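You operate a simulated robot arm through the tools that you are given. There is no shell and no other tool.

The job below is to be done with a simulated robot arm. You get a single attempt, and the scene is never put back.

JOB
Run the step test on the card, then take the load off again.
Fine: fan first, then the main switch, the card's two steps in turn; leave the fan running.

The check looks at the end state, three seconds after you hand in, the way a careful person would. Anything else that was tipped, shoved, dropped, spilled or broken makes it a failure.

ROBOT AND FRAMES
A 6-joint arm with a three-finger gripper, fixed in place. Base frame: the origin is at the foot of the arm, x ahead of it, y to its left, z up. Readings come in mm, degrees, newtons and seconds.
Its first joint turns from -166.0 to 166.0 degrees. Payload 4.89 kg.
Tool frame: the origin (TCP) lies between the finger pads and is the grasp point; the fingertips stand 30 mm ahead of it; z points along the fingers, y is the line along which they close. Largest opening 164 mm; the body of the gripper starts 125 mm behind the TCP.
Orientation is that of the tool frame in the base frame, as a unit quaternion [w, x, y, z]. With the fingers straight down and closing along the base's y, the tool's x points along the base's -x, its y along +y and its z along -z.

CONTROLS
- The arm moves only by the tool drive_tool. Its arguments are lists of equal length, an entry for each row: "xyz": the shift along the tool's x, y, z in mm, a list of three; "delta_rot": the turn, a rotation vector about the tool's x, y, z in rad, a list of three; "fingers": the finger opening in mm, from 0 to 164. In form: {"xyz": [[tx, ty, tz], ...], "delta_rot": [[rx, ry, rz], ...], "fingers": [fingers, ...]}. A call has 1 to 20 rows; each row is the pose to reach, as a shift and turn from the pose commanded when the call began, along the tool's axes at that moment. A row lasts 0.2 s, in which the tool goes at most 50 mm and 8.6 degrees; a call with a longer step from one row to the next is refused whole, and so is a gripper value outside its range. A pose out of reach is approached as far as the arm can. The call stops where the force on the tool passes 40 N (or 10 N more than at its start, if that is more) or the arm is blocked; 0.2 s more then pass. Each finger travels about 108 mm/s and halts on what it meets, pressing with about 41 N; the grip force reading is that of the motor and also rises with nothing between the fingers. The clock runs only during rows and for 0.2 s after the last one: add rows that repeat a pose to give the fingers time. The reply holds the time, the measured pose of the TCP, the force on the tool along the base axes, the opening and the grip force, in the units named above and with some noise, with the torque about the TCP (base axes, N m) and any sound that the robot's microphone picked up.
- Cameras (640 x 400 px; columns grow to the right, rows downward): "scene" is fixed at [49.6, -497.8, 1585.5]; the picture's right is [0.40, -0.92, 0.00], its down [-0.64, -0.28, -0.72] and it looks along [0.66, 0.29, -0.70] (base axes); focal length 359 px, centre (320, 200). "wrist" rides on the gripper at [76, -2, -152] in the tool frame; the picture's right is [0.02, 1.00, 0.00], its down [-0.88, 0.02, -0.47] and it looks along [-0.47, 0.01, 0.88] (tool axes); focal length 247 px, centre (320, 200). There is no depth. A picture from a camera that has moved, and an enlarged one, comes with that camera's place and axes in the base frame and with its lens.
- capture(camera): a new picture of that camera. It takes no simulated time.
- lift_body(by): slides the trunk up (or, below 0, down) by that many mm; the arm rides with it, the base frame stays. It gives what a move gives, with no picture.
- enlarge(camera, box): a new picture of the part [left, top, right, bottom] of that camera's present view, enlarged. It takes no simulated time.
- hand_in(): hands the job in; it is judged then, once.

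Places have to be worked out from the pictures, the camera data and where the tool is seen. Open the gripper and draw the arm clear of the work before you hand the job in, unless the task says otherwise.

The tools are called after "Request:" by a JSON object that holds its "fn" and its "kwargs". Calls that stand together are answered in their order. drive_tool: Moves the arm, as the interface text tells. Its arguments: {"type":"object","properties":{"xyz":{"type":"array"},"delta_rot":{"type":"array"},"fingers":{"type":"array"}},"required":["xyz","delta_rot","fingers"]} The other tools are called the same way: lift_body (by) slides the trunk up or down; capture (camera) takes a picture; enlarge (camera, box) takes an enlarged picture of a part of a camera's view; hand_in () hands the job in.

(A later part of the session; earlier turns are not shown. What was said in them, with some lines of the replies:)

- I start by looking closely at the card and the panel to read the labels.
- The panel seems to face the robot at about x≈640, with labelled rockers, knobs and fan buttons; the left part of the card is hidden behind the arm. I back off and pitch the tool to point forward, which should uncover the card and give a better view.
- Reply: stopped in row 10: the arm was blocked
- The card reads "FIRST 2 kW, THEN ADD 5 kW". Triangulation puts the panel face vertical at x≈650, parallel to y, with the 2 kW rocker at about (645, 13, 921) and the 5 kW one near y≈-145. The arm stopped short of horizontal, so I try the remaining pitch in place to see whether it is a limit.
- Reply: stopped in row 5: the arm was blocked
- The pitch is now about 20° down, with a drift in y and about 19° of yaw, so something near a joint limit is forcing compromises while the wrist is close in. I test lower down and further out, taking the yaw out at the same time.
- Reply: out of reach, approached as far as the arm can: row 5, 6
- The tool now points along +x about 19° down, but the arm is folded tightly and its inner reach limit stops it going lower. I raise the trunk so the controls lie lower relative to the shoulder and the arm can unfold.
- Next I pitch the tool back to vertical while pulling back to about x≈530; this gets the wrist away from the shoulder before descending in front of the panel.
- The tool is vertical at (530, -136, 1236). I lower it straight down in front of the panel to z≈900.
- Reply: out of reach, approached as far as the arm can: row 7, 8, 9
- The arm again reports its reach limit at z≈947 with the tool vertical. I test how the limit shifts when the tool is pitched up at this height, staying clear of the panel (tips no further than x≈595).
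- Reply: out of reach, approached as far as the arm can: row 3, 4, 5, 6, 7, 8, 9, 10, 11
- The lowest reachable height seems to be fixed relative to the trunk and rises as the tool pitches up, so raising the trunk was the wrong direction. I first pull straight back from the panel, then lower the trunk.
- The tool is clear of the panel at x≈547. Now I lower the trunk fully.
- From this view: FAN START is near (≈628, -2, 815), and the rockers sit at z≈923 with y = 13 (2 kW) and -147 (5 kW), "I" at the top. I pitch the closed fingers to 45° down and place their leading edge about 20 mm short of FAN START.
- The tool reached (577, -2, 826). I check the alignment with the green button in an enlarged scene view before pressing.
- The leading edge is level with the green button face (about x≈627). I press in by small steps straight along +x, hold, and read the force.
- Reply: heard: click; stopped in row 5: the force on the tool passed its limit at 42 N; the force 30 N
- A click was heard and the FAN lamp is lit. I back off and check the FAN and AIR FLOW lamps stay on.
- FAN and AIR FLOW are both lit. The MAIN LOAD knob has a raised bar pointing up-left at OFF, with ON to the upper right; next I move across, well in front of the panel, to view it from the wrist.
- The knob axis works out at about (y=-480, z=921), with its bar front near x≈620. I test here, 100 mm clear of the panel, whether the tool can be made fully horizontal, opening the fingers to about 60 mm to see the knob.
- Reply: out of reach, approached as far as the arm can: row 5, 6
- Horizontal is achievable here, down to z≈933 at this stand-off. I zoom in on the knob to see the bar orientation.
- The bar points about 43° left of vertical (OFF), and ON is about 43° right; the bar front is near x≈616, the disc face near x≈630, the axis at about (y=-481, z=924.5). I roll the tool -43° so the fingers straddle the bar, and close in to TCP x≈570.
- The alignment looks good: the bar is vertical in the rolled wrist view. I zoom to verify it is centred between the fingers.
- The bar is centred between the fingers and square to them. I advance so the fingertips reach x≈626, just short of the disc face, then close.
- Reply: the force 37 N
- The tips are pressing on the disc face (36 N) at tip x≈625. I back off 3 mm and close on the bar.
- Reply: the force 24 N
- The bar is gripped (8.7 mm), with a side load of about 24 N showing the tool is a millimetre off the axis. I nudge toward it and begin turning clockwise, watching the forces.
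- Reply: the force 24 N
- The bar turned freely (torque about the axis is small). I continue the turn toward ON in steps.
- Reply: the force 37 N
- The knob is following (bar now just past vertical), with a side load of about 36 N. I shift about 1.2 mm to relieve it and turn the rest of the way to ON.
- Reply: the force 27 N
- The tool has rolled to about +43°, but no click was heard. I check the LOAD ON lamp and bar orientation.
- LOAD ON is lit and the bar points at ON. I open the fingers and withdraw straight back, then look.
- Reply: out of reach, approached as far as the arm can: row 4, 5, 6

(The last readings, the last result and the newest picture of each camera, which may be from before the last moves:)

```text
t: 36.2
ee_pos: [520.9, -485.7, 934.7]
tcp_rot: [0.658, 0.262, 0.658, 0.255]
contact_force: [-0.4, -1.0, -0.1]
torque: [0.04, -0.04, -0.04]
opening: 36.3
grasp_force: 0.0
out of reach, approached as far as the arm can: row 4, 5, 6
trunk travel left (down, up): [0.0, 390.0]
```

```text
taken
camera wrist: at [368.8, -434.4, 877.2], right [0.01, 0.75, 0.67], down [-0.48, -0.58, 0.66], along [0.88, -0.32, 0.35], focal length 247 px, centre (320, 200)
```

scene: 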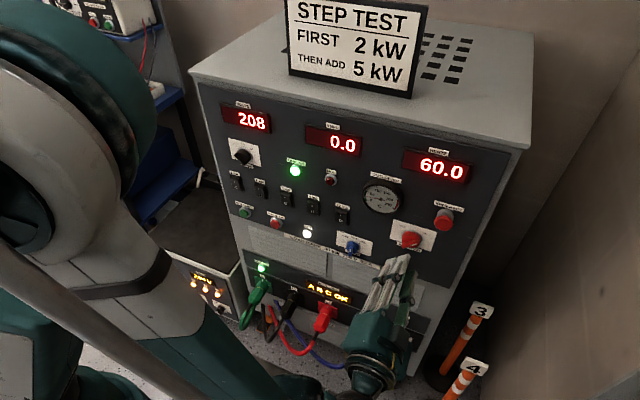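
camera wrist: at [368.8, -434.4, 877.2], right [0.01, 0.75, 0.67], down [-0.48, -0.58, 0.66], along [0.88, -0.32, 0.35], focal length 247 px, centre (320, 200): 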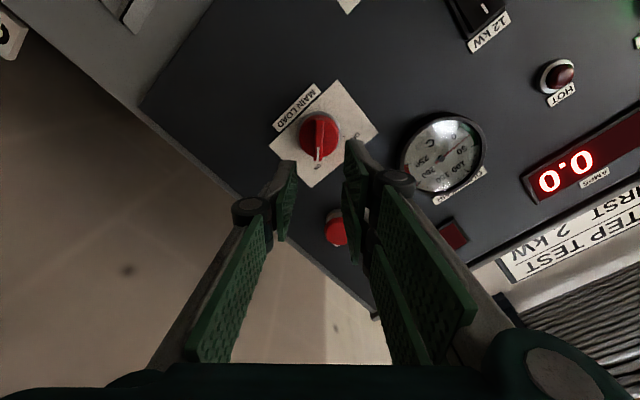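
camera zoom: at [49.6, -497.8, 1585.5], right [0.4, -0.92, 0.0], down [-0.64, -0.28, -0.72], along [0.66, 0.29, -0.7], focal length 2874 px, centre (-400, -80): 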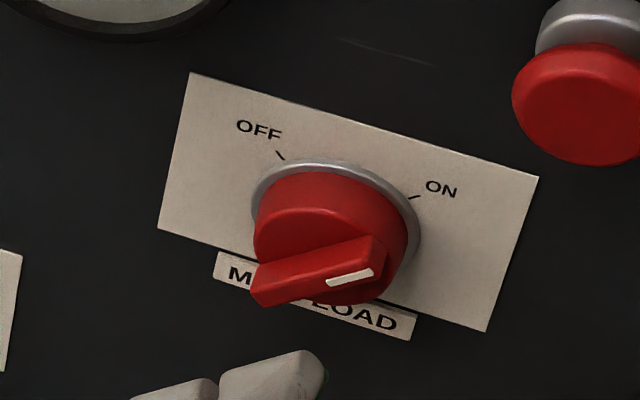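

The MAIN LOAD knob is at ON, LOAD ON is lit, and nothing else has moved. I roll the tool back to level and close the fingers.

Request:
{"fn": "drive_tool", "kwargs": {"xyz": [[0, 0, 2], [0, 0, 2], [0, 0, 2], [0, 0, 2], [0, 0, 2], [0, 0, 2], [0, 0, 2]], "delta_rot": [[0, 0, -0.125], [0, 0, -0.25], [0, 0, -0.375], [0, 0, -0.5], [0, 0, -0.625], [0, 0, -0.752], [0, 0, -0.752]], "fingers": [20, 0, 0, 0, 0, 0, 0]}}

```text
t: 37.8
ee_pos: [521.9, -484.9, 935.2]
tcp_rot: [0.707, 0.002, 0.708, -0.004]
contact_force: [0.4, -0.9, -0.3]
torque: [-0.01, -0.03, -0.01]
opening: 0.0
grasp_force: 40.6
trunk travel left (down, up): [0.0, 390.0]
```

Now I move across to the 2 kW rocker, with the tool pitched 25° down and stopping about 40 mm short of it.

Request:
{"fn": "drive_tool", "kwargs": {"xyz": [[0, 20, 2], [0, 60, 5], [0, 100, 8], [0, 140, 11], [-1, 180, 14], [-1, 220, 17], [-2, 260, 20], [-2, 300, 23], [-3, 340, 26], [-3, 380, 29], [-4, 420, 32], [-4, 460, 35], [-4, 496, 38], [-4, 496, 38]], "delta_rot": [[0, 0.109, 0], [0, 0.218, 0], [0, 0.327, 0], [0, 0.436, 0], [0, 0.436, 0], [0, 0.436, 0], [0, 0.436, 0], [0, 0.436, 0], [0, 0.436, 0], [0, 0.436, 0], [0, 0.436, 0], [0, 0.436, 0], [0, 0.436, 0], [0, 0.436, 0]], "fingers": [0, 0, 0, 0, 0, 0, 0, 0, 0, 0, 0, 0, 0, 0]}}

Request:
{"fn": "capture", "kwargs": {"camera": "wrist"}}

Request:
{"fn": "enlarge", "kwargs": {"camera": "scene", "box": [200, 150, 280, 200]}}

```text
t: 40.8
ee_pos: [566.4, 10.4, 937.7]
tcp_rot: [0.537, 0.003, 0.844, -0.003]
contact_force: [0.0, -0.7, -0.6]
torque: [0.03, 0.03, 0.02]
opening: 0.0
grasp_force: 41.7
trunk travel left (down, up): [0.0, 390.0]
```

```text
taken
camera wrist: at [396.4, 9.6, 931.9], right [0.0, 1.0, -0.02], down [-0.06, 0.02, 1.0], along [1.0, 0.0, 0.06], focal length 247 px, centre (320, 200)
```

wrist: 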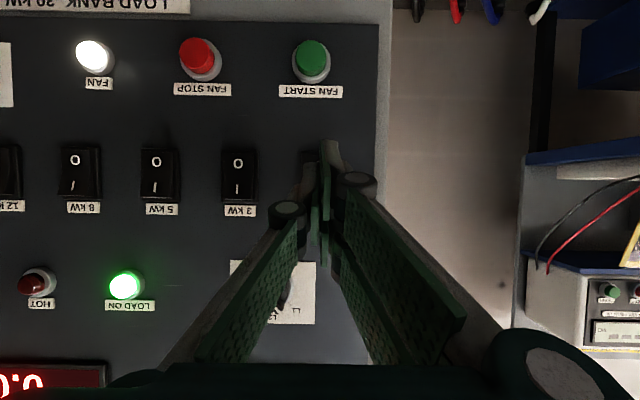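

```text
8.00 times, centred on (240, 175) of scene
camera zoom: at [49.6, -497.8, 1585.5], right [0.4, -0.92, 0.0], down [-0.64, -0.28, -0.72], along [0.66, 0.29, -0.7], focal length 2874 px, centre (960, 400)
```

zoom: 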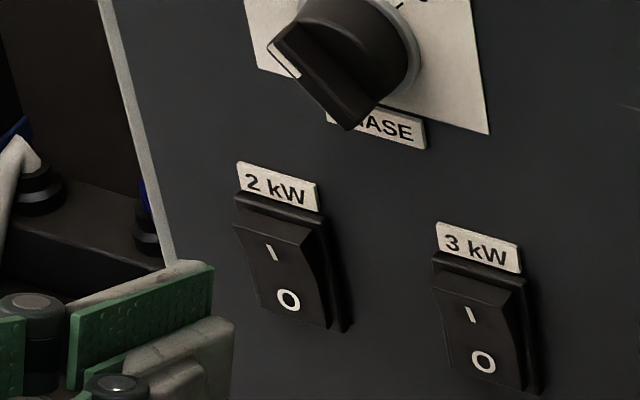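

Rockers are spaced about 78 mm apart with the 2 kW one at y≈9; its "I" mark is around z≈940, x≈630. The leading edge is at z≈937, so I press straight in with small steps.

Request:
{"fn": "drive_tool", "kwargs": {"xyz": [[-6.4, 0, 13.6], [-10.6, 0, 22.7], [-12.7, 0, 27.2], [-14, 0, 29.9], [-15.3, 0, 32.6], [-16.6, 0, 35.3], [-17.8, 0, 38.1]], "delta_rot": [[0, 0, 0], [0, 0, 0], [0, 0, 0], [0, 0, 0], [0, 0, 0], [0, 0, 0], [0, 0, 0]], "fingers": [0, 0, 0, 0, 0, 0, 0]}}

Request:
{"fn": "enlarge", "kwargs": {"camera": "scene", "box": [200, 150, 280, 200]}}

Request:
{"fn": "capture", "kwargs": {"camera": "scene"}}

```text
t: 42.2
ee_pos: [600.1, 11.1, 937.7]
tcp_rot: [0.537, 0.003, 0.844, -0.003]
contact_force: [-23.0, -2.0, 15.3]
torque: [0.08, -0.82, -0.03]
opening: 0.1
grasp_force: 41.0
trunk travel left (down, up): [0.0, 390.0]
stopped in row 7: the force on the tool passed its limit at 46 N (the readings are from after the stop); the commanded pose is now the measured one
```

```text
8.00 times, centred on (240, 175) of scene
camera zoom: at [49.6, -497.8, 1585.5], right [0.4, -0.92, 0.0], down [-0.64, -0.28, -0.72], along [0.66, 0.29, -0.7], focal length 2874 px, centre (960, 400)
```

zoom: 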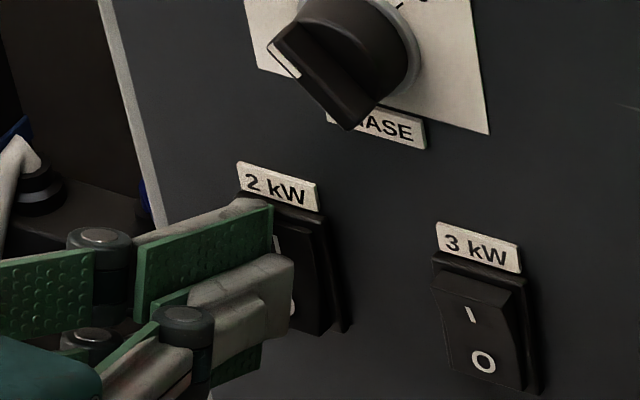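

```text
taken
```

scene: 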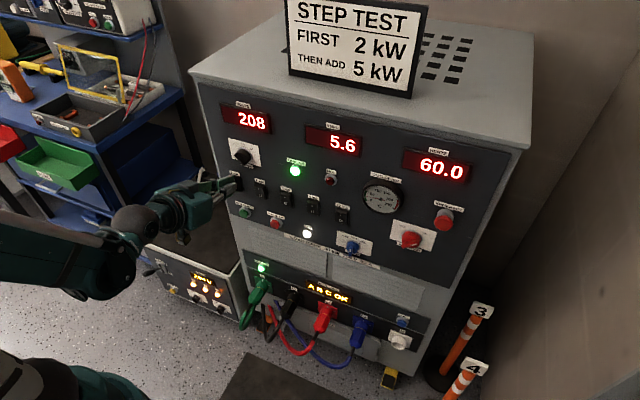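

The ammeter reads 5.6 A, which fits 2 kW. I back off 40 mm and confirm the rocker stays in.

Request:
{"fn": "drive_tool", "kwargs": {"xyz": [[8, 0, -18], [17, 0, -36], [17, 0, -36], [17, 0, -36]], "delta_rot": [[0, 0, 0], [0, 0, 0], [0, 0, 0], [0, 0, 0]], "fingers": [0, 0, 0, 0]}}

Request:
{"fn": "enlarge", "kwargs": {"camera": "scene", "box": [200, 150, 280, 200]}}

Request:
{"fn": "enlarge", "kwargs": {"camera": "scene", "box": [220, 100, 380, 210]}}

```text
t: 43.2
ee_pos: [561.9, 11.3, 934.0]
tcp_rot: [0.538, 0.003, 0.843, -0.003]
contact_force: [-0.2, -0.5, -0.4]
torque: [0.05, 0.02, 0.02]
opening: 0.0
grasp_force: 41.5
trunk travel left (down, up): [0.0, 390.0]
```

```text
8.00 times, centred on (240, 175) of scene
camera zoom: at [49.6, -497.8, 1585.5], right [0.4, -0.92, 0.0], down [-0.64, -0.28, -0.72], along [0.66, 0.29, -0.7], focal length 2874 px, centre (960, 400)
```

zoom: 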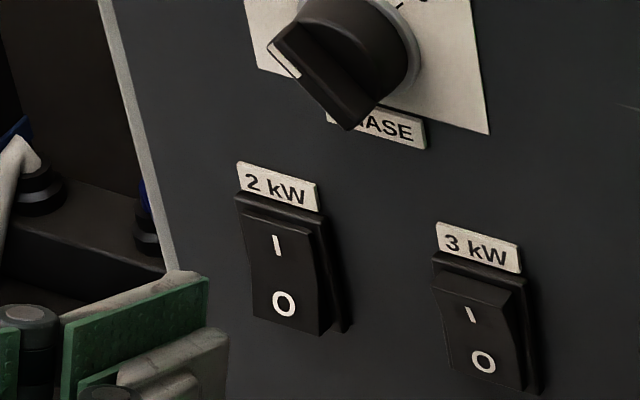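

```text
3.64 times, centred on (300, 155) of scene
camera zoom: at [49.6, -497.8, 1585.5], right [0.4, -0.92, 0.0], down [-0.64, -0.28, -0.72], along [0.66, 0.29, -0.7], focal length 1307 px, centre (393, 364)
```

zoom: 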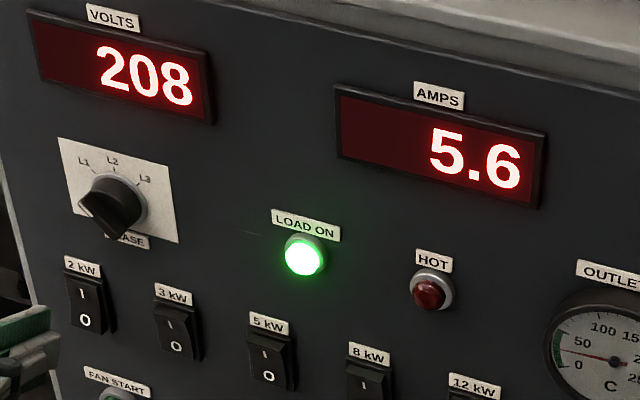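

The 2 kW step is latched on at 5.6 A. I move sideways, staying 35 mm clear, to the 5 kW rocker at y≈-147.

Request:
{"fn": "drive_tool", "kwargs": {"xyz": [[-3.6, -40, -1.7], [-3.6, -80, -1.7], [-3.6, -120, -1.7], [-3.6, -158, -1.7], [-3.6, -158, -1.7]], "delta_rot": [[0, 0, 0], [0, 0, 0], [0, 0, 0], [0, 0, 0], [0, 0, 0]], "fingers": [0, 0, 0, 0, 0]}}

Request:
{"fn": "enlarge", "kwargs": {"camera": "scene", "box": [240, 165, 330, 220]}}

Request:
{"fn": "capture", "kwargs": {"camera": "wrist"}}

```text
t: 44.4
ee_pos: [560.5, -146.2, 939.1]
tcp_rot: [0.537, 0.004, 0.844, -0.004]
contact_force: [0.5, 0.1, -0.2]
torque: [-0.05, -0.01, -0.04]
opening: 0.0
grasp_force: 40.9
trunk travel left (down, up): [0.0, 390.0]
```

```text
7.11 times, centred on (285, 192) of scene
camera zoom: at [49.6, -497.8, 1585.5], right [0.4, -0.92, 0.0], down [-0.64, -0.28, -0.72], along [0.66, 0.29, -0.7], focal length 2555 px, centre (569, 253)
```

zoom: 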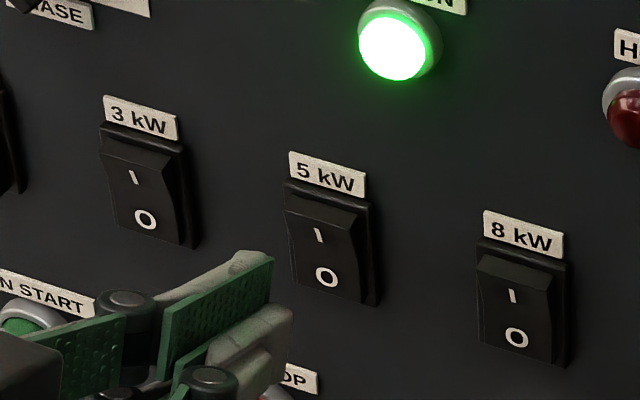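

```text
taken
camera wrist: at [391.3, -148.3, 935.2], right [0.0, 1.0, -0.02], down [-0.05, 0.02, 1.0], along [1.0, 0.0, 0.05], focal length 247 px, centre (320, 200)
```

wrist: 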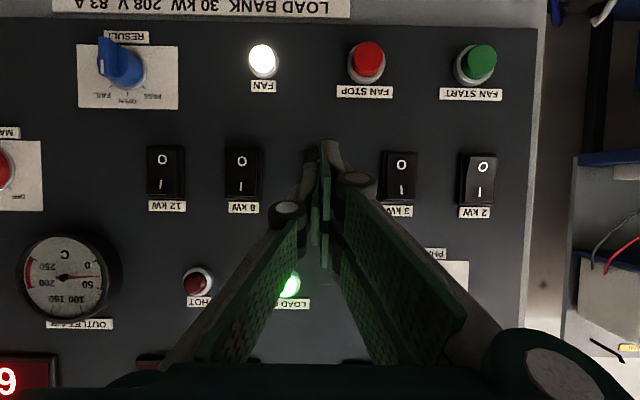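

The 5 kW rocker lies midway between its neighbours (image column ≈321), right under the fingertips. I press it the same way.

Request:
{"fn": "drive_tool", "kwargs": {"xyz": [[-6.4, 0, 13.6], [-10.6, 0, 22.7], [-14, 0, 29.9], [-15.3, 0, 32.6], [-16.6, 0, 35.3], [-17.8, 0, 38.1], [-18.7, 0, 39.9]], "delta_rot": [[0, 0, 0], [0, 0, 0], [0, 0, 0], [0, 0, 0], [0, 0, 0], [0, 0, 0], [0, 0, 0]], "fingers": [0, 0, 0, 0, 0, 0, 0]}}

Request:
{"fn": "enlarge", "kwargs": {"camera": "scene", "box": [220, 100, 380, 210]}}

```text
t: 46.0
ee_pos: [602.1, -147.4, 940.0]
tcp_rot: [0.536, 0.004, 0.844, -0.005]
contact_force: [-36.6, -4.4, 0.1]
torque: [0.01, -0.22, 0.01]
opening: 0.0
grasp_force: 41.0
trunk travel left (down, up): [0.0, 390.0]
```

```text
3.64 times, centred on (300, 155) of scene
camera zoom: at [49.6, -497.8, 1585.5], right [0.4, -0.92, 0.0], down [-0.64, -0.28, -0.72], along [0.66, 0.29, -0.7], focal length 1307 px, centre (393, 364)
```

zoom: 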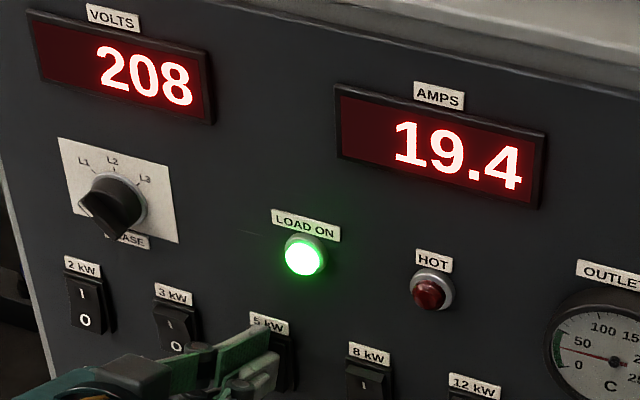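

The ammeter shows 19.4 A (2 + 5 kW). I back off, hold a moment and verify both rockers are in.

Request:
{"fn": "drive_tool", "kwargs": {"xyz": [[8, 0, -18], [17, 0, -36], [17, 0, -36], [17, 0, -36], [17, 0, -36], [17, 0, -36], [17, 0, -36], [17, 0, -36]], "delta_rot": [[0, 0, 0], [0, 0, 0], [0, 0, 0], [0, 0, 0], [0, 0, 0], [0, 0, 0], [0, 0, 0], [0, 0, 0]], "fingers": [0, 0, 0, 0, 0, 0, 0, 0]}}

Request:
{"fn": "capture", "kwargs": {"camera": "scene"}}

Request:
{"fn": "enlarge", "kwargs": {"camera": "scene", "box": [240, 165, 330, 220]}}

```text
t: 47.8
ee_pos: [564.8, -147.1, 939.6]
tcp_rot: [0.536, 0.004, 0.844, -0.004]
contact_force: [0.4, 0.2, 0.2]
torque: [-0.01, 0.0, -0.01]
opening: 0.0
grasp_force: 41.2
trunk travel left (down, up): [0.0, 390.0]
```

```text
taken
```

scene: 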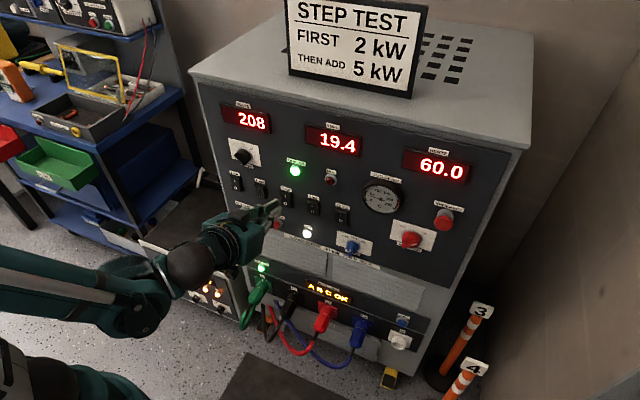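

```text
7.11 times, centred on (285, 192) of scene
camera zoom: at [49.6, -497.8, 1585.5], right [0.4, -0.92, 0.0], down [-0.64, -0.28, -0.72], along [0.66, 0.29, -0.7], focal length 2555 px, centre (569, 253)
```

zoom: 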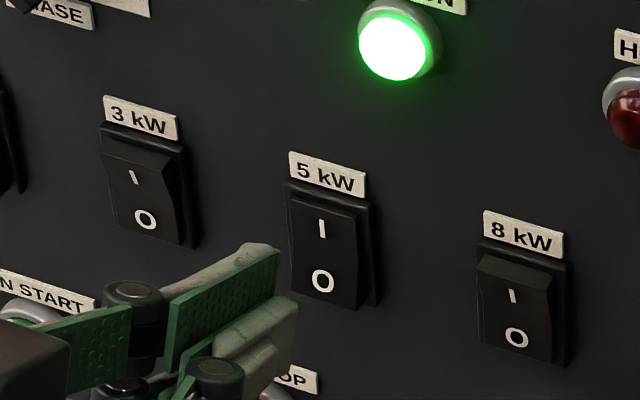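

Both steps are in, at 19.4 A and 208 V. Now I take the load off: lower to the "O" half of the 5 kW rocker (z≈911).

Request:
{"fn": "drive_tool", "kwargs": {"xyz": [[12.9, 0, 6], [25.8, 0, 12.1], [25.8, 0, 12.1], [19.4, 0, 25.7], [15.2, 0, 34.8], [11.8, 0, 42], [10.5, 0, 44.7], [9.2, 0, 47.4], [8.4, 0, 49.2]], "delta_rot": [[0, 0, 0], [0, 0, 0], [0, 0, 0], [0, 0, 0], [0, 0, 0], [0, 0, 0], [0, 0, 0], [0, 0, 0], [0, 0, 0]], "fingers": [0, 0, 0, 0, 0, 0, 0, 0, 0]}}

Request:
{"fn": "enlarge", "kwargs": {"camera": "scene", "box": [220, 100, 380, 210]}}

```text
t: 49.4
ee_pos: [595.4, -146.1, 910.0]
tcp_rot: [0.537, 0.004, 0.843, -0.004]
contact_force: [-19.7, -4.9, 5.0]
torque: [0.09, -0.53, -0.11]
opening: 0.0
grasp_force: 41.3
trunk travel left (down, up): [0.0, 390.0]
stopped in row 7: the force on the tool passed its limit at 49 N (the readings are from after the stop); the commanded pose is now the measured one
```

```text
3.64 times, centred on (300, 155) of scene
camera zoom: at [49.6, -497.8, 1585.5], right [0.4, -0.92, 0.0], down [-0.64, -0.28, -0.72], along [0.66, 0.29, -0.7], focal length 1307 px, centre (393, 364)
```

zoom: 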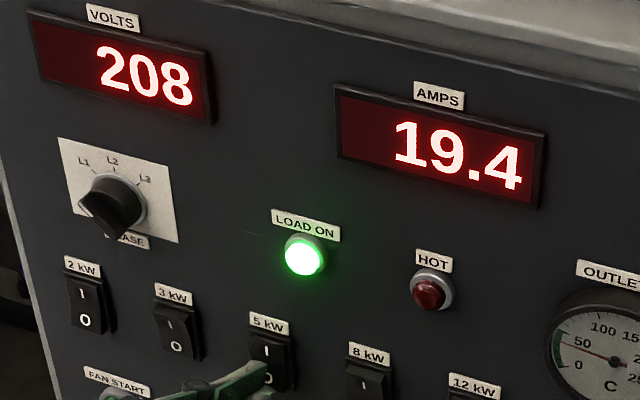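

The stop came before the rocker flipped (still 19.4 A). I look closely at the contact.

Request:
{"fn": "enlarge", "kwargs": {"camera": "scene", "box": [250, 175, 310, 215]}}

```text
10.00 times, centred on (280, 195) of scene
camera zoom: at [49.6, -497.8, 1585.5], right [0.4, -0.92, 0.0], down [-0.64, -0.28, -0.72], along [0.66, 0.29, -0.7], focal length 3593 px, centre (720, 250)
```

zoom: 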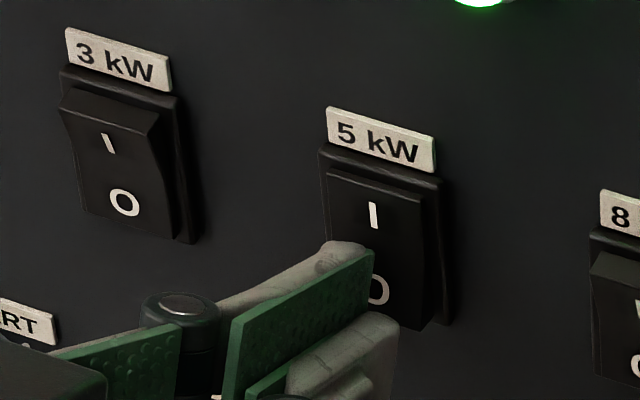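

The contact is on the O half and only needs more travel. I ease back, drop 3 mm for leverage and press slowly in about 1 mm steps.

Request:
{"fn": "drive_tool", "kwargs": {"xyz": [[4.0, 0, -1.4], [3.2, 0, 0.4], [2.7, 0, 1.3], [2.3, 0, 2.2], [1.9, 0, 3.1], [1.45, 0, 4.0], [1.0, 0, 4.9], [0.6, 0, 5.9], [0.2, 0, 6.8], [-0.25, 0, 7.7]], "delta_rot": [[0, 0, 0], [0, 0, 0], [0, 0, 0], [0, 0, 0], [0, 0, 0], [0, 0, 0], [0, 0, 0], [0, 0, 0], [0, 0, 0], [0, 0, 0]], "fingers": [0, 0, 0, 0, 0, 0, 0, 0, 0, 0]}}

Request:
{"fn": "enlarge", "kwargs": {"camera": "scene", "box": [220, 100, 380, 210]}}

```text
t: 50.4
ee_pos: [595.8, -146.4, 906.9]
tcp_rot: [0.535, 0.004, 0.845, -0.005]
contact_force: [-15.9, -3.7, -0.7]
torque: [0.08, -0.23, -0.12]
opening: 0.0
grasp_force: 40.9
trunk travel left (down, up): [0.0, 390.0]
stopped in row 5: the force on the tool passed its limit at 44 N (the readings are from after the stop); the commanded pose is now the measured one
```

```text
3.64 times, centred on (300, 155) of scene
camera zoom: at [49.6, -497.8, 1585.5], right [0.4, -0.92, 0.0], down [-0.64, -0.28, -0.72], along [0.66, 0.29, -0.7], focal length 1307 px, centre (393, 364)
```

zoom: 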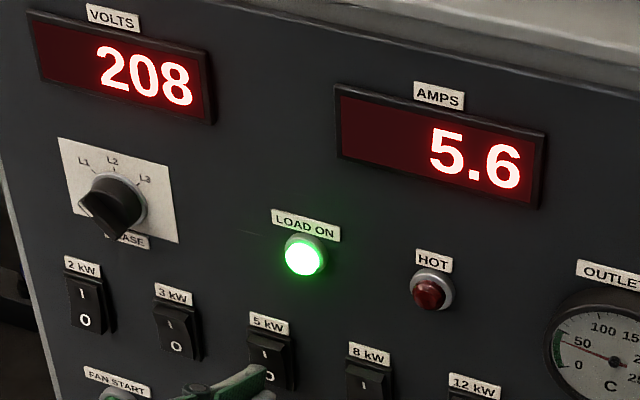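

The 5 kW step is off (5.6 A). I back off and move across to the 2 kW rocker at y≈10, same height.

Request:
{"fn": "drive_tool", "kwargs": {"xyz": [[7, 0, -16], [14.9, 0, -31.7], [14.9, 40, -31.7], [14.9, 80, -31.7], [14.9, 120, -31.7], [14.9, 156.5, -31.7], [14.9, 156.5, -31.7]], "delta_rot": [[0, 0, 0], [0, 0, 0], [0, 0, 0], [0, 0, 0], [0, 0, 0], [0, 0, 0], [0, 0, 0]], "fingers": [0, 0, 0, 0, 0, 0, 0]}}

Request:
{"fn": "enlarge", "kwargs": {"camera": "scene", "box": [210, 150, 310, 215]}}

```text
t: 52.0
ee_pos: [562.5, 14.0, 905.9]
tcp_rot: [0.535, 0.003, 0.845, -0.003]
contact_force: [-0.2, -0.7, -0.6]
torque: [0.02, 0.02, 0.07]
opening: 0.1
grasp_force: 41.0
trunk travel left (down, up): [0.0, 390.0]
```

```text
6.15 times, centred on (260, 182) of scene
camera zoom: at [49.6, -497.8, 1585.5], right [0.4, -0.92, 0.0], down [-0.64, -0.28, -0.72], along [0.66, 0.29, -0.7], focal length 2211 px, centre (689, 308)
```

zoom: 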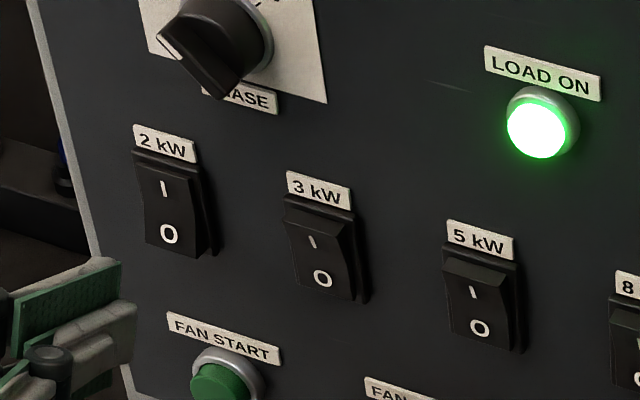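

The 5 kW rocker is back at O. I correct y by -5 mm and press the O half of the 2 kW rocker slowly.

Request:
{"fn": "drive_tool", "kwargs": {"xyz": [[0, -5, 0], [-6.4, -5, 13.6], [-10.6, -5, 22.7], [-12.3, -5, 26.3], [-13.2, -5, 28.1], [-13.6, -5, 29], [-14, -5, 29.9], [-14.4, -5, 30.8], [-14.9, -5, 31.7], [-15.3, -5, 32.6], [-15.7, -5, 33.5], [-16.1, -5, 34.4], [-16.6, -5, 35.3]], "delta_rot": [[0, 0, 0], [0, 0, 0], [0, 0, 0], [0, 0, 0], [0, 0, 0], [0, 0, 0], [0, 0, 0], [0, 0, 0], [0, 0, 0], [0, 0, 0], [0, 0, 0], [0, 0, 0], [0, 0, 0]], "fingers": [0, 0, 0, 0, 0, 0, 0, 0, 0, 0, 0, 0, 0]}}

Request:
{"fn": "enlarge", "kwargs": {"camera": "scene", "box": [220, 100, 380, 210]}}

```text
t: 54.2
ee_pos: [594.7, 5.5, 906.1]
tcp_rot: [0.534, 0.004, 0.846, -0.005]
contact_force: [-10.9, 0.8, -0.6]
torque: [-0.02, -0.1, 0.05]
opening: 0.1
grasp_force: 41.1
trunk travel left (down, up): [0.0, 390.0]
stopped in row 10: the force on the tool passed its limit at 42 N (the readings are from after the stop); the commanded pose is now the measured one
```

```text
3.64 times, centred on (300, 155) of scene
camera zoom: at [49.6, -497.8, 1585.5], right [0.4, -0.92, 0.0], down [-0.64, -0.28, -0.72], along [0.66, 0.29, -0.7], focal length 1307 px, centre (393, 364)
```

zoom: 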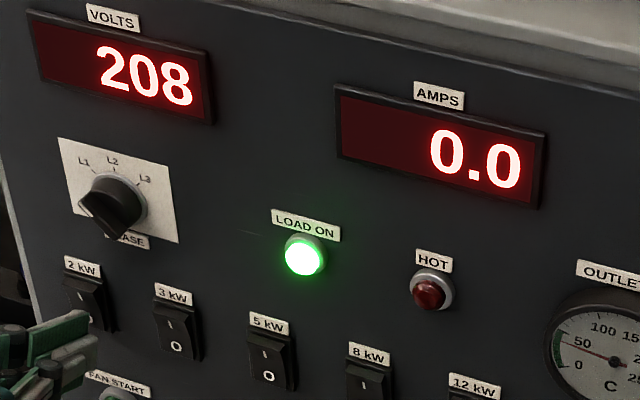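

All load current is zero; next I return the main switch to OFF. I back off and travel across to the knob, levelling the tool at the end.

Request:
{"fn": "drive_tool", "kwargs": {"xyz": [[7.5, 0, -16], [15.1, 0, -31.6], [13, -40, -32.5], [11, -80, -33], [9, -120, -34], [7, -160, -35], [5, -200, -36], [3, -240, -37], [1, -280, -38], [0, -320, -39], [-1, -360, -39], [-2, -400, -40], [-3, -440, -40.2], [-3, -485.5, -40.2], [-3, -485.5, -40.2]], "delta_rot": [[0, 0, 0], [0, 0, 0], [0, 0, 0], [0, 0, 0], [0, 0, 0], [0, 0, 0], [0, 0, 0], [0, 0, 0], [0, 0, 0], [0, 0, 0], [0, -0.11, 0], [0, -0.22, 0], [0, -0.33, 0], [0, -0.446, 0], [0, -0.446, 0]], "fingers": [0, 0, 0, 0, 0, 0, 0, 0, 0, 0, 10, 20, 30, 36, 36]}}

Request:
{"fn": "capture", "kwargs": {"camera": "scene"}}

Request:
{"fn": "enlarge", "kwargs": {"camera": "scene", "box": [210, 150, 310, 215]}}

```text
t: 57.4
ee_pos: [556.8, -480.6, 930.1]
tcp_rot: [0.707, 0.001, 0.707, -0.002]
contact_force: [0.1, 1.4, 0.3]
torque: [0.0, 0.06, -0.16]
opening: 35.9
grasp_force: 0.1
trunk travel left (down, up): [0.0, 390.0]
```

```text
taken
```

scene: 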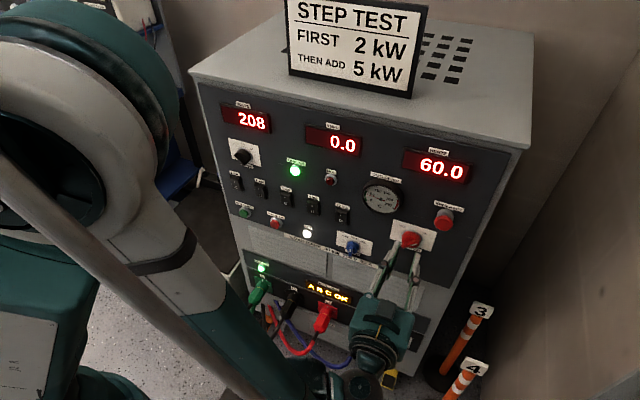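

```text
6.15 times, centred on (260, 182) of scene
camera zoom: at [49.6, -497.8, 1585.5], right [0.4, -0.92, 0.0], down [-0.64, -0.28, -0.72], along [0.66, 0.29, -0.7], focal length 2211 px, centre (689, 308)
```

zoom: 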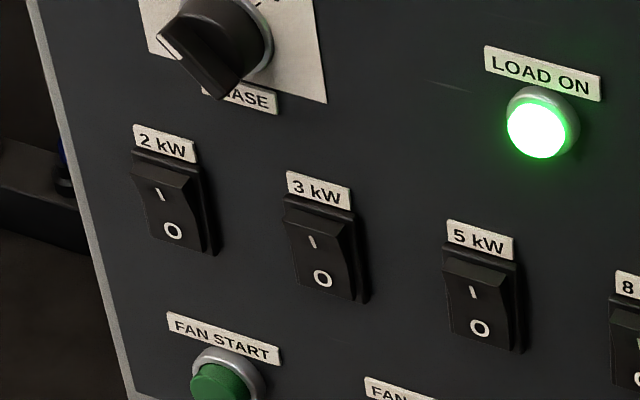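

All rockers show O. I roll the tool to +43° to match the bar at ON and centre on the knob axis (about y=-479, z=924).

Request:
{"fn": "drive_tool", "kwargs": {"xyz": [[3, 1, 8], [5.9, 1.6, 8], [5.9, 1.6, 8], [5.9, 1.6, 8], [5.9, 1.6, 8], [5.9, 1.6, 8], [5.9, 1.6, 8]], "delta_rot": [[0, 0, 0.125], [0, 0, 0.25], [0, 0, 0.375], [0, 0, 0.5], [0, 0, 0.625], [0, 0, 0.752], [0, 0, 0.752]], "fingers": [36, 36, 36, 36, 36, 36, 36]}}

Request:
{"fn": "enlarge", "kwargs": {"camera": "wrist", "box": [250, 110, 410, 210]}}

```text
t: 59.0
ee_pos: [565.7, -481.2, 926.7]
tcp_rot: [0.659, 0.261, 0.657, 0.256]
contact_force: [-0.7, 0.9, -0.1]
torque: [0.01, -0.02, 0.03]
opening: 36.0
grasp_force: 0.1
out of reach, approached as far as the arm can: row 2, 3, 4, 5, 6, 7
trunk travel left (down, up): [0.0, 390.0]
```

```text
4.00 times, centred on (330, 160) of wrist
camera zoom: at [414.9, -430.0, 869.1], right [0.01, 0.75, 0.67], down [-0.48, -0.58, 0.66], along [0.88, -0.32, 0.35], focal length 988 px, centre (280, 360)
```

zoom: 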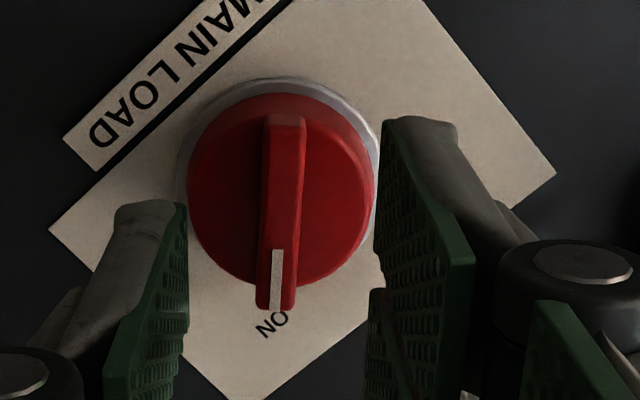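

The bar is centred between the fingers. I advance to TCP x≈592 (just short of the disc face) with a small centring shift, then close.

Request:
{"fn": "drive_tool", "kwargs": {"xyz": [[1.5, -0.3, 12], [3, -0.6, 20], [3, -0.6, 24], [3, -0.6, 26.5], [3, -0.6, 26.5], [3, -0.6, 26.5], [3, -0.6, 26.5], [3, -0.6, 26.5], [3, -0.6, 26.5]], "delta_rot": [[0, 0, 0], [0, 0, 0], [0, 0, 0], [0, 0, 0], [0, 0, 0], [0, 0, 0], [0, 0, 0], [0, 0, 0], [0, 0, 0]], "fingers": [36, 36, 36, 36, 25, 15, 5, 0, 0]}}

Request:
{"fn": "enlarge", "kwargs": {"camera": "scene", "box": [380, 210, 440, 260]}}

```text
t: 61.0
ee_pos: [592.5, -478.2, 923.9]
tcp_rot: [0.661, 0.26, 0.656, 0.256]
contact_force: [6.1, 4.5, 7.1]
torque: [0.03, -0.2, 0.2]
opening: 8.9
grasp_force: 45.3
trunk travel left (down, up): [0.0, 390.0]
```

```text
8.00 times, centred on (410, 235) of scene
camera zoom: at [49.6, -497.8, 1585.5], right [0.4, -0.92, 0.0], down [-0.64, -0.28, -0.72], along [0.66, 0.29, -0.7], focal length 2874 px, centre (-400, -80)
```

zoom: 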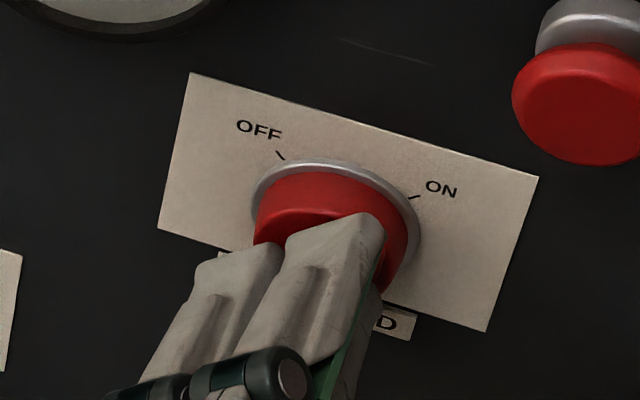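

Gripped at 8.9 mm with little side load. I turn counter-clockwise about half way, toward OFF.

Request:
{"fn": "drive_tool", "kwargs": {"xyz": [[0, 0.3, 0], [0, 0.3, 0], [0, 0.3, 0], [0, 0.3, 0], [0, 0.3, 0], [0, 0.3, 0]], "delta_rot": [[0, 0, -0.1], [0, 0, -0.2], [0, 0, -0.3], [0, 0, -0.4], [0, 0, -0.5], [0, 0, -0.6]], "fingers": [0, 0, 0, 0, 0, 0]}}

```text
t: 62.4
ee_pos: [593.0, -478.6, 924.2]
tcp_rot: [0.706, 0.055, 0.704, 0.048]
contact_force: [2.4, -0.4, -1.5]
torque: [0.03, -0.91, -0.02]
opening: 8.9
grasp_force: 45.2
trunk travel left (down, up): [0.0, 390.0]
```

Forces are minimal. I complete the turn to OFF.

Request:
{"fn": "drive_tool", "kwargs": {"xyz": [[0, 0, 0], [0, 0, 0], [0, 0, 0], [0, 0, 0], [0, 0, 0], [0, 0, 0], [0, 0, 0], [0, 0, 0], [0, 0, 0], [0, 0, 0]], "delta_rot": [[0, 0, -0.1], [0, 0, -0.2], [0, 0, -0.3], [0, 0, -0.4], [0, 0, -0.5], [0, 0, -0.6], [0, 0, -0.7], [0, 0, -0.8], [0, 0, -0.9], [0, 0, -0.92]], "fingers": [0, 0, 0, 0, 0, 0, 0, 0, 0, 0]}}

Request:
{"fn": "enlarge", "kwargs": {"camera": "scene", "box": [380, 210, 440, 260]}}

Request:
{"fn": "enlarge", "kwargs": {"camera": "scene", "box": [270, 130, 370, 195]}}

```text
t: 64.6
ee_pos: [592.3, -480.4, 924.6]
tcp_rot: [0.655, -0.261, 0.655, -0.271]
contact_force: [6.5, -13.9, 3.3]
torque: [0.03, -0.53, 0.13]
opening: 8.8
grasp_force: 44.7
trunk travel left (down, up): [0.0, 390.0]
```

```text
8.00 times, centred on (410, 235) of scene
camera zoom: at [49.6, -497.8, 1585.5], right [0.4, -0.92, 0.0], down [-0.64, -0.28, -0.72], along [0.66, 0.29, -0.7], focal length 2874 px, centre (-400, -80)
```

zoom: 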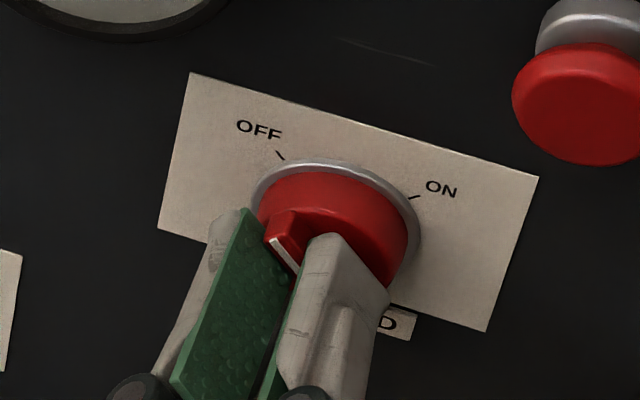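

```text
6.15 times, centred on (320, 162) of scene
camera zoom: at [49.6, -497.8, 1585.5], right [0.4, -0.92, 0.0], down [-0.64, -0.28, -0.72], along [0.66, 0.29, -0.7], focal length 2211 px, centre (320, 431)
```

zoom: 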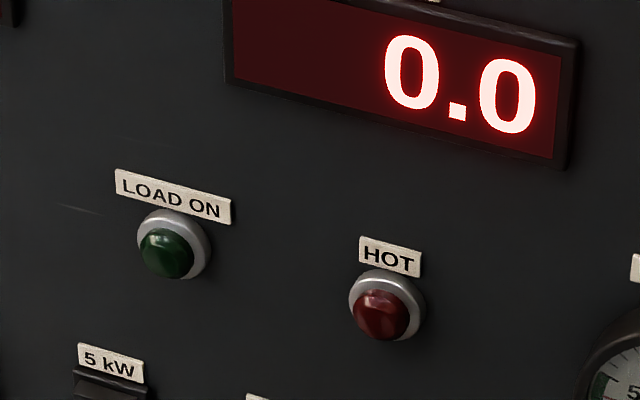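

The main switch is at OFF and LOAD ON has gone out. I open the fingers, withdraw straight back and check everything.

Request:
{"fn": "drive_tool", "kwargs": {"xyz": [[0, 0, 0], [0, 0, 0], [0, 0, -15], [0, 0, -40], [0, 0, -60], [0, 0, -60]], "delta_rot": [[0, 0, 0], [0, 0, 0], [0, 0, 0], [0, 0, 0], [0, 0, 0], [0, 0, 0]], "fingers": [20, 36, 36, 36, 36, 36]}}

Request:
{"fn": "capture", "kwargs": {"camera": "scene"}}

Request:
{"fn": "enlarge", "kwargs": {"camera": "scene", "box": [380, 210, 440, 260]}}

Request:
{"fn": "enlarge", "kwargs": {"camera": "scene", "box": [210, 150, 370, 280]}}

```text
t: 66.0
ee_pos: [535.3, -481.1, 932.9]
tcp_rot: [0.653, -0.264, 0.657, -0.269]
contact_force: [0.2, 0.3, -0.4]
torque: [0.0, -0.02, -0.01]
opening: 36.2
grasp_force: 0.1
out of reach, approached as far as the arm can: row 4, 5, 6
trunk travel left (down, up): [0.0, 390.0]
```

```text
taken
```

scene: 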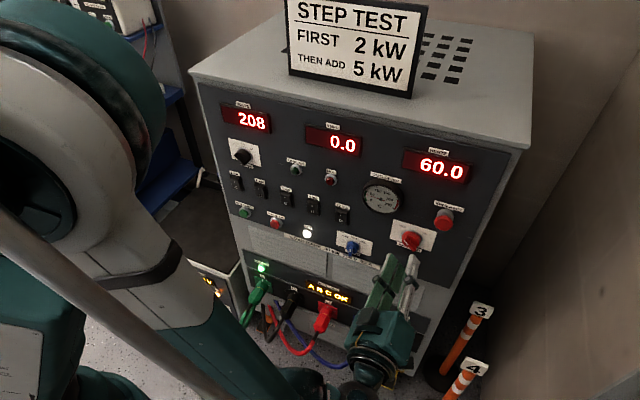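

```text
8.00 times, centred on (410, 235) of scene
camera zoom: at [49.6, -497.8, 1585.5], right [0.4, -0.92, 0.0], down [-0.64, -0.28, -0.72], along [0.66, 0.29, -0.7], focal length 2874 px, centre (-400, -80)
```

zoom: 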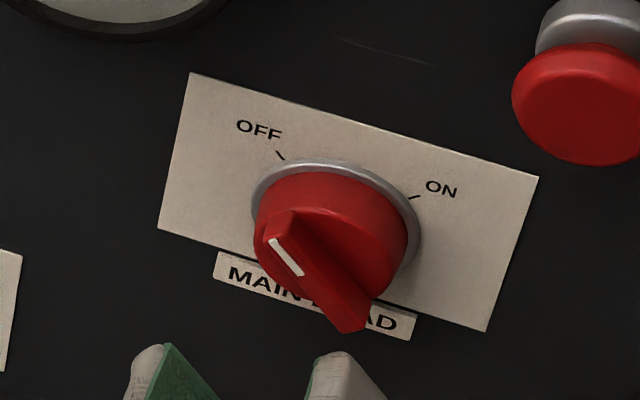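

```text
3.08 times, centred on (290, 215) of scene
camera zoom: at [49.6, -497.8, 1585.5], right [0.4, -0.92, 0.0], down [-0.64, -0.28, -0.72], along [0.66, 0.29, -0.7], focal length 1106 px, centre (412, 154)
```

zoom: 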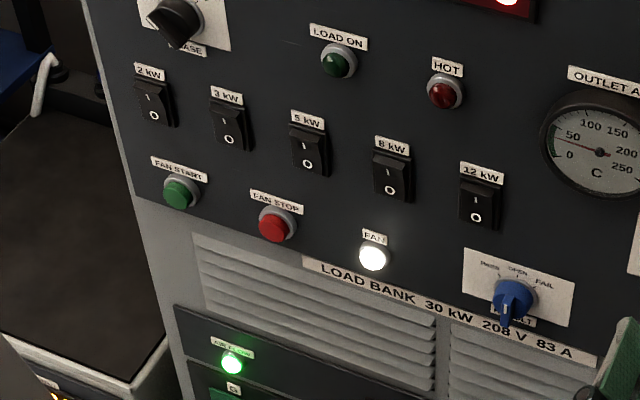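

Everything is as wanted: rockers at O, main at OFF, 0.0 A, FAN and AIR FLOW lit. I roll the tool level, then draw the arm away from the panel.

Request:
{"fn": "drive_tool", "kwargs": {"xyz": [[0, 0, 0], [0, 0, 0], [0, 0, 0], [0, 0, 0], [0, 0, 0], [0, 0, 0]], "delta_rot": [[0, 0, 0.13], [0, 0, 0.26], [0, 0, 0.39], [0, 0, 0.52], [0, 0, 0.65], [0, 0, 0.77]], "fingers": [36, 36, 40, 50, 60, 60]}}

```text
t: 67.4
ee_pos: [535.7, -483.1, 932.6]
tcp_rot: [0.708, 0.004, 0.707, -0.002]
contact_force: [-0.3, 0.1, 0.3]
torque: [-0.02, -0.01, 0.0]
opening: 59.8
grasp_force: 0.0
trunk travel left (down, up): [0.0, 390.0]
```

Now I pull back about 90 mm and up 50 mm while pitching the tool down.

Request:
{"fn": "drive_tool", "kwargs": {"xyz": [[-8, 0, -15], [-16, 15, -30], [-24, 30, -45], [-32, 50, -60], [-40, 70, -75], [-50, 90, -90], [-50, 100, -90]], "delta_rot": [[0, 0.13, 0], [0, 0.26, 0], [0, 0.39, 0], [0, 0.52, 0], [0, 0.65, 0], [0, 0.78, 0], [0, 0.8, 0]], "fingers": [60, 60, 60, 60, 60, 60, 60]}}

Request:
{"fn": "capture", "kwargs": {"camera": "scene"}}

Request:
{"fn": "capture", "kwargs": {"camera": "wrist"}}

```text
t: 69.0
ee_pos: [446.7, -389.7, 982.3]
tcp_rot: [0.377, 0.004, 0.926, -0.002]
contact_force: [-0.1, -0.4, 0.0]
torque: [0.12, -0.04, 0.11]
opening: 60.2
grasp_force: 0.0
trunk travel left (down, up): [0.0, 390.0]
```

```text
taken
```

scene: 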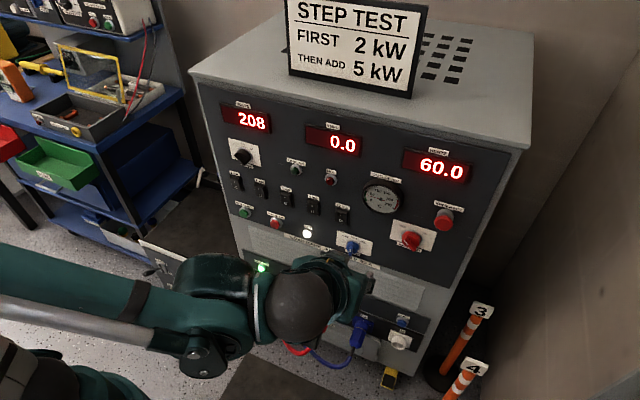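

```text
taken
camera wrist: at [287.5, -390.6, 1038.6], right [0.0, 1.0, -0.02], down [0.3, 0.02, 0.95], along [0.95, 0.0, -0.3], focal length 247 px, centre (320, 200)
```

wrist: 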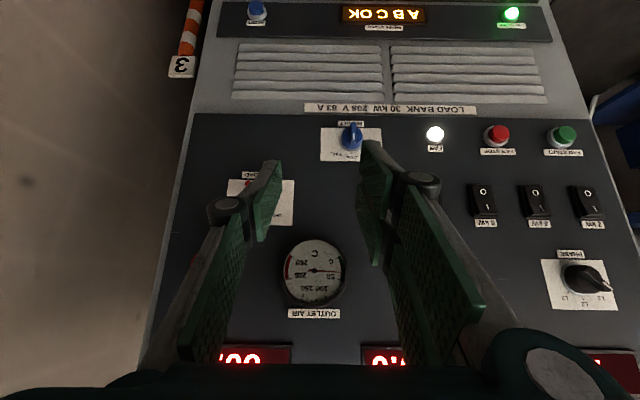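

The arm is clear with the gripper open. The fan is running, all steps are off, the main switch is OFF, and the meters read 208 V, 0.0 A and 60.0 Hz, so I hand in.

Request:
{"fn": "hand_in", "kwargs": {}}

```text
The job is handed in.
```

I ran the step test in the order you gave and took the load off again. The job is handed in, but I haven't seen the verdict.

| Step | What I did | What the panel showed |
|---|---|---|
| 1 | Pressed FAN START | FAN and AIR FLOW lamps lit |
| 2 | Turned MAIN LOAD to ON | LOAD ON lamp lit, 0.0 A |
| 3 | Switched on 2 kW | 5.6 A |
| 4 | Added 5 kW | 19.4 A, still 208 V |
| 5 | Switched off 5 kW | 5.6 A |
| 6 | Switched off 2 kW | 0.0 A |
| 7 | Turned MAIN LOAD back to OFF | LOAD ON lamp out |

The fan is still running, and the panel reads 208 V, 0.0 A and 60.0 Hz. The HOT lamp was off whenever I checked it.

I took "take the load off" to mean both rockers off and the main switch back at OFF. I left the RESULT knob alone, since neither you nor the card mentioned it.

The 5 kW rocker needed a second, slower press to switch off. Nothing else looked moved in the last pictures, and the arm is clear of the panel with the gripper open.
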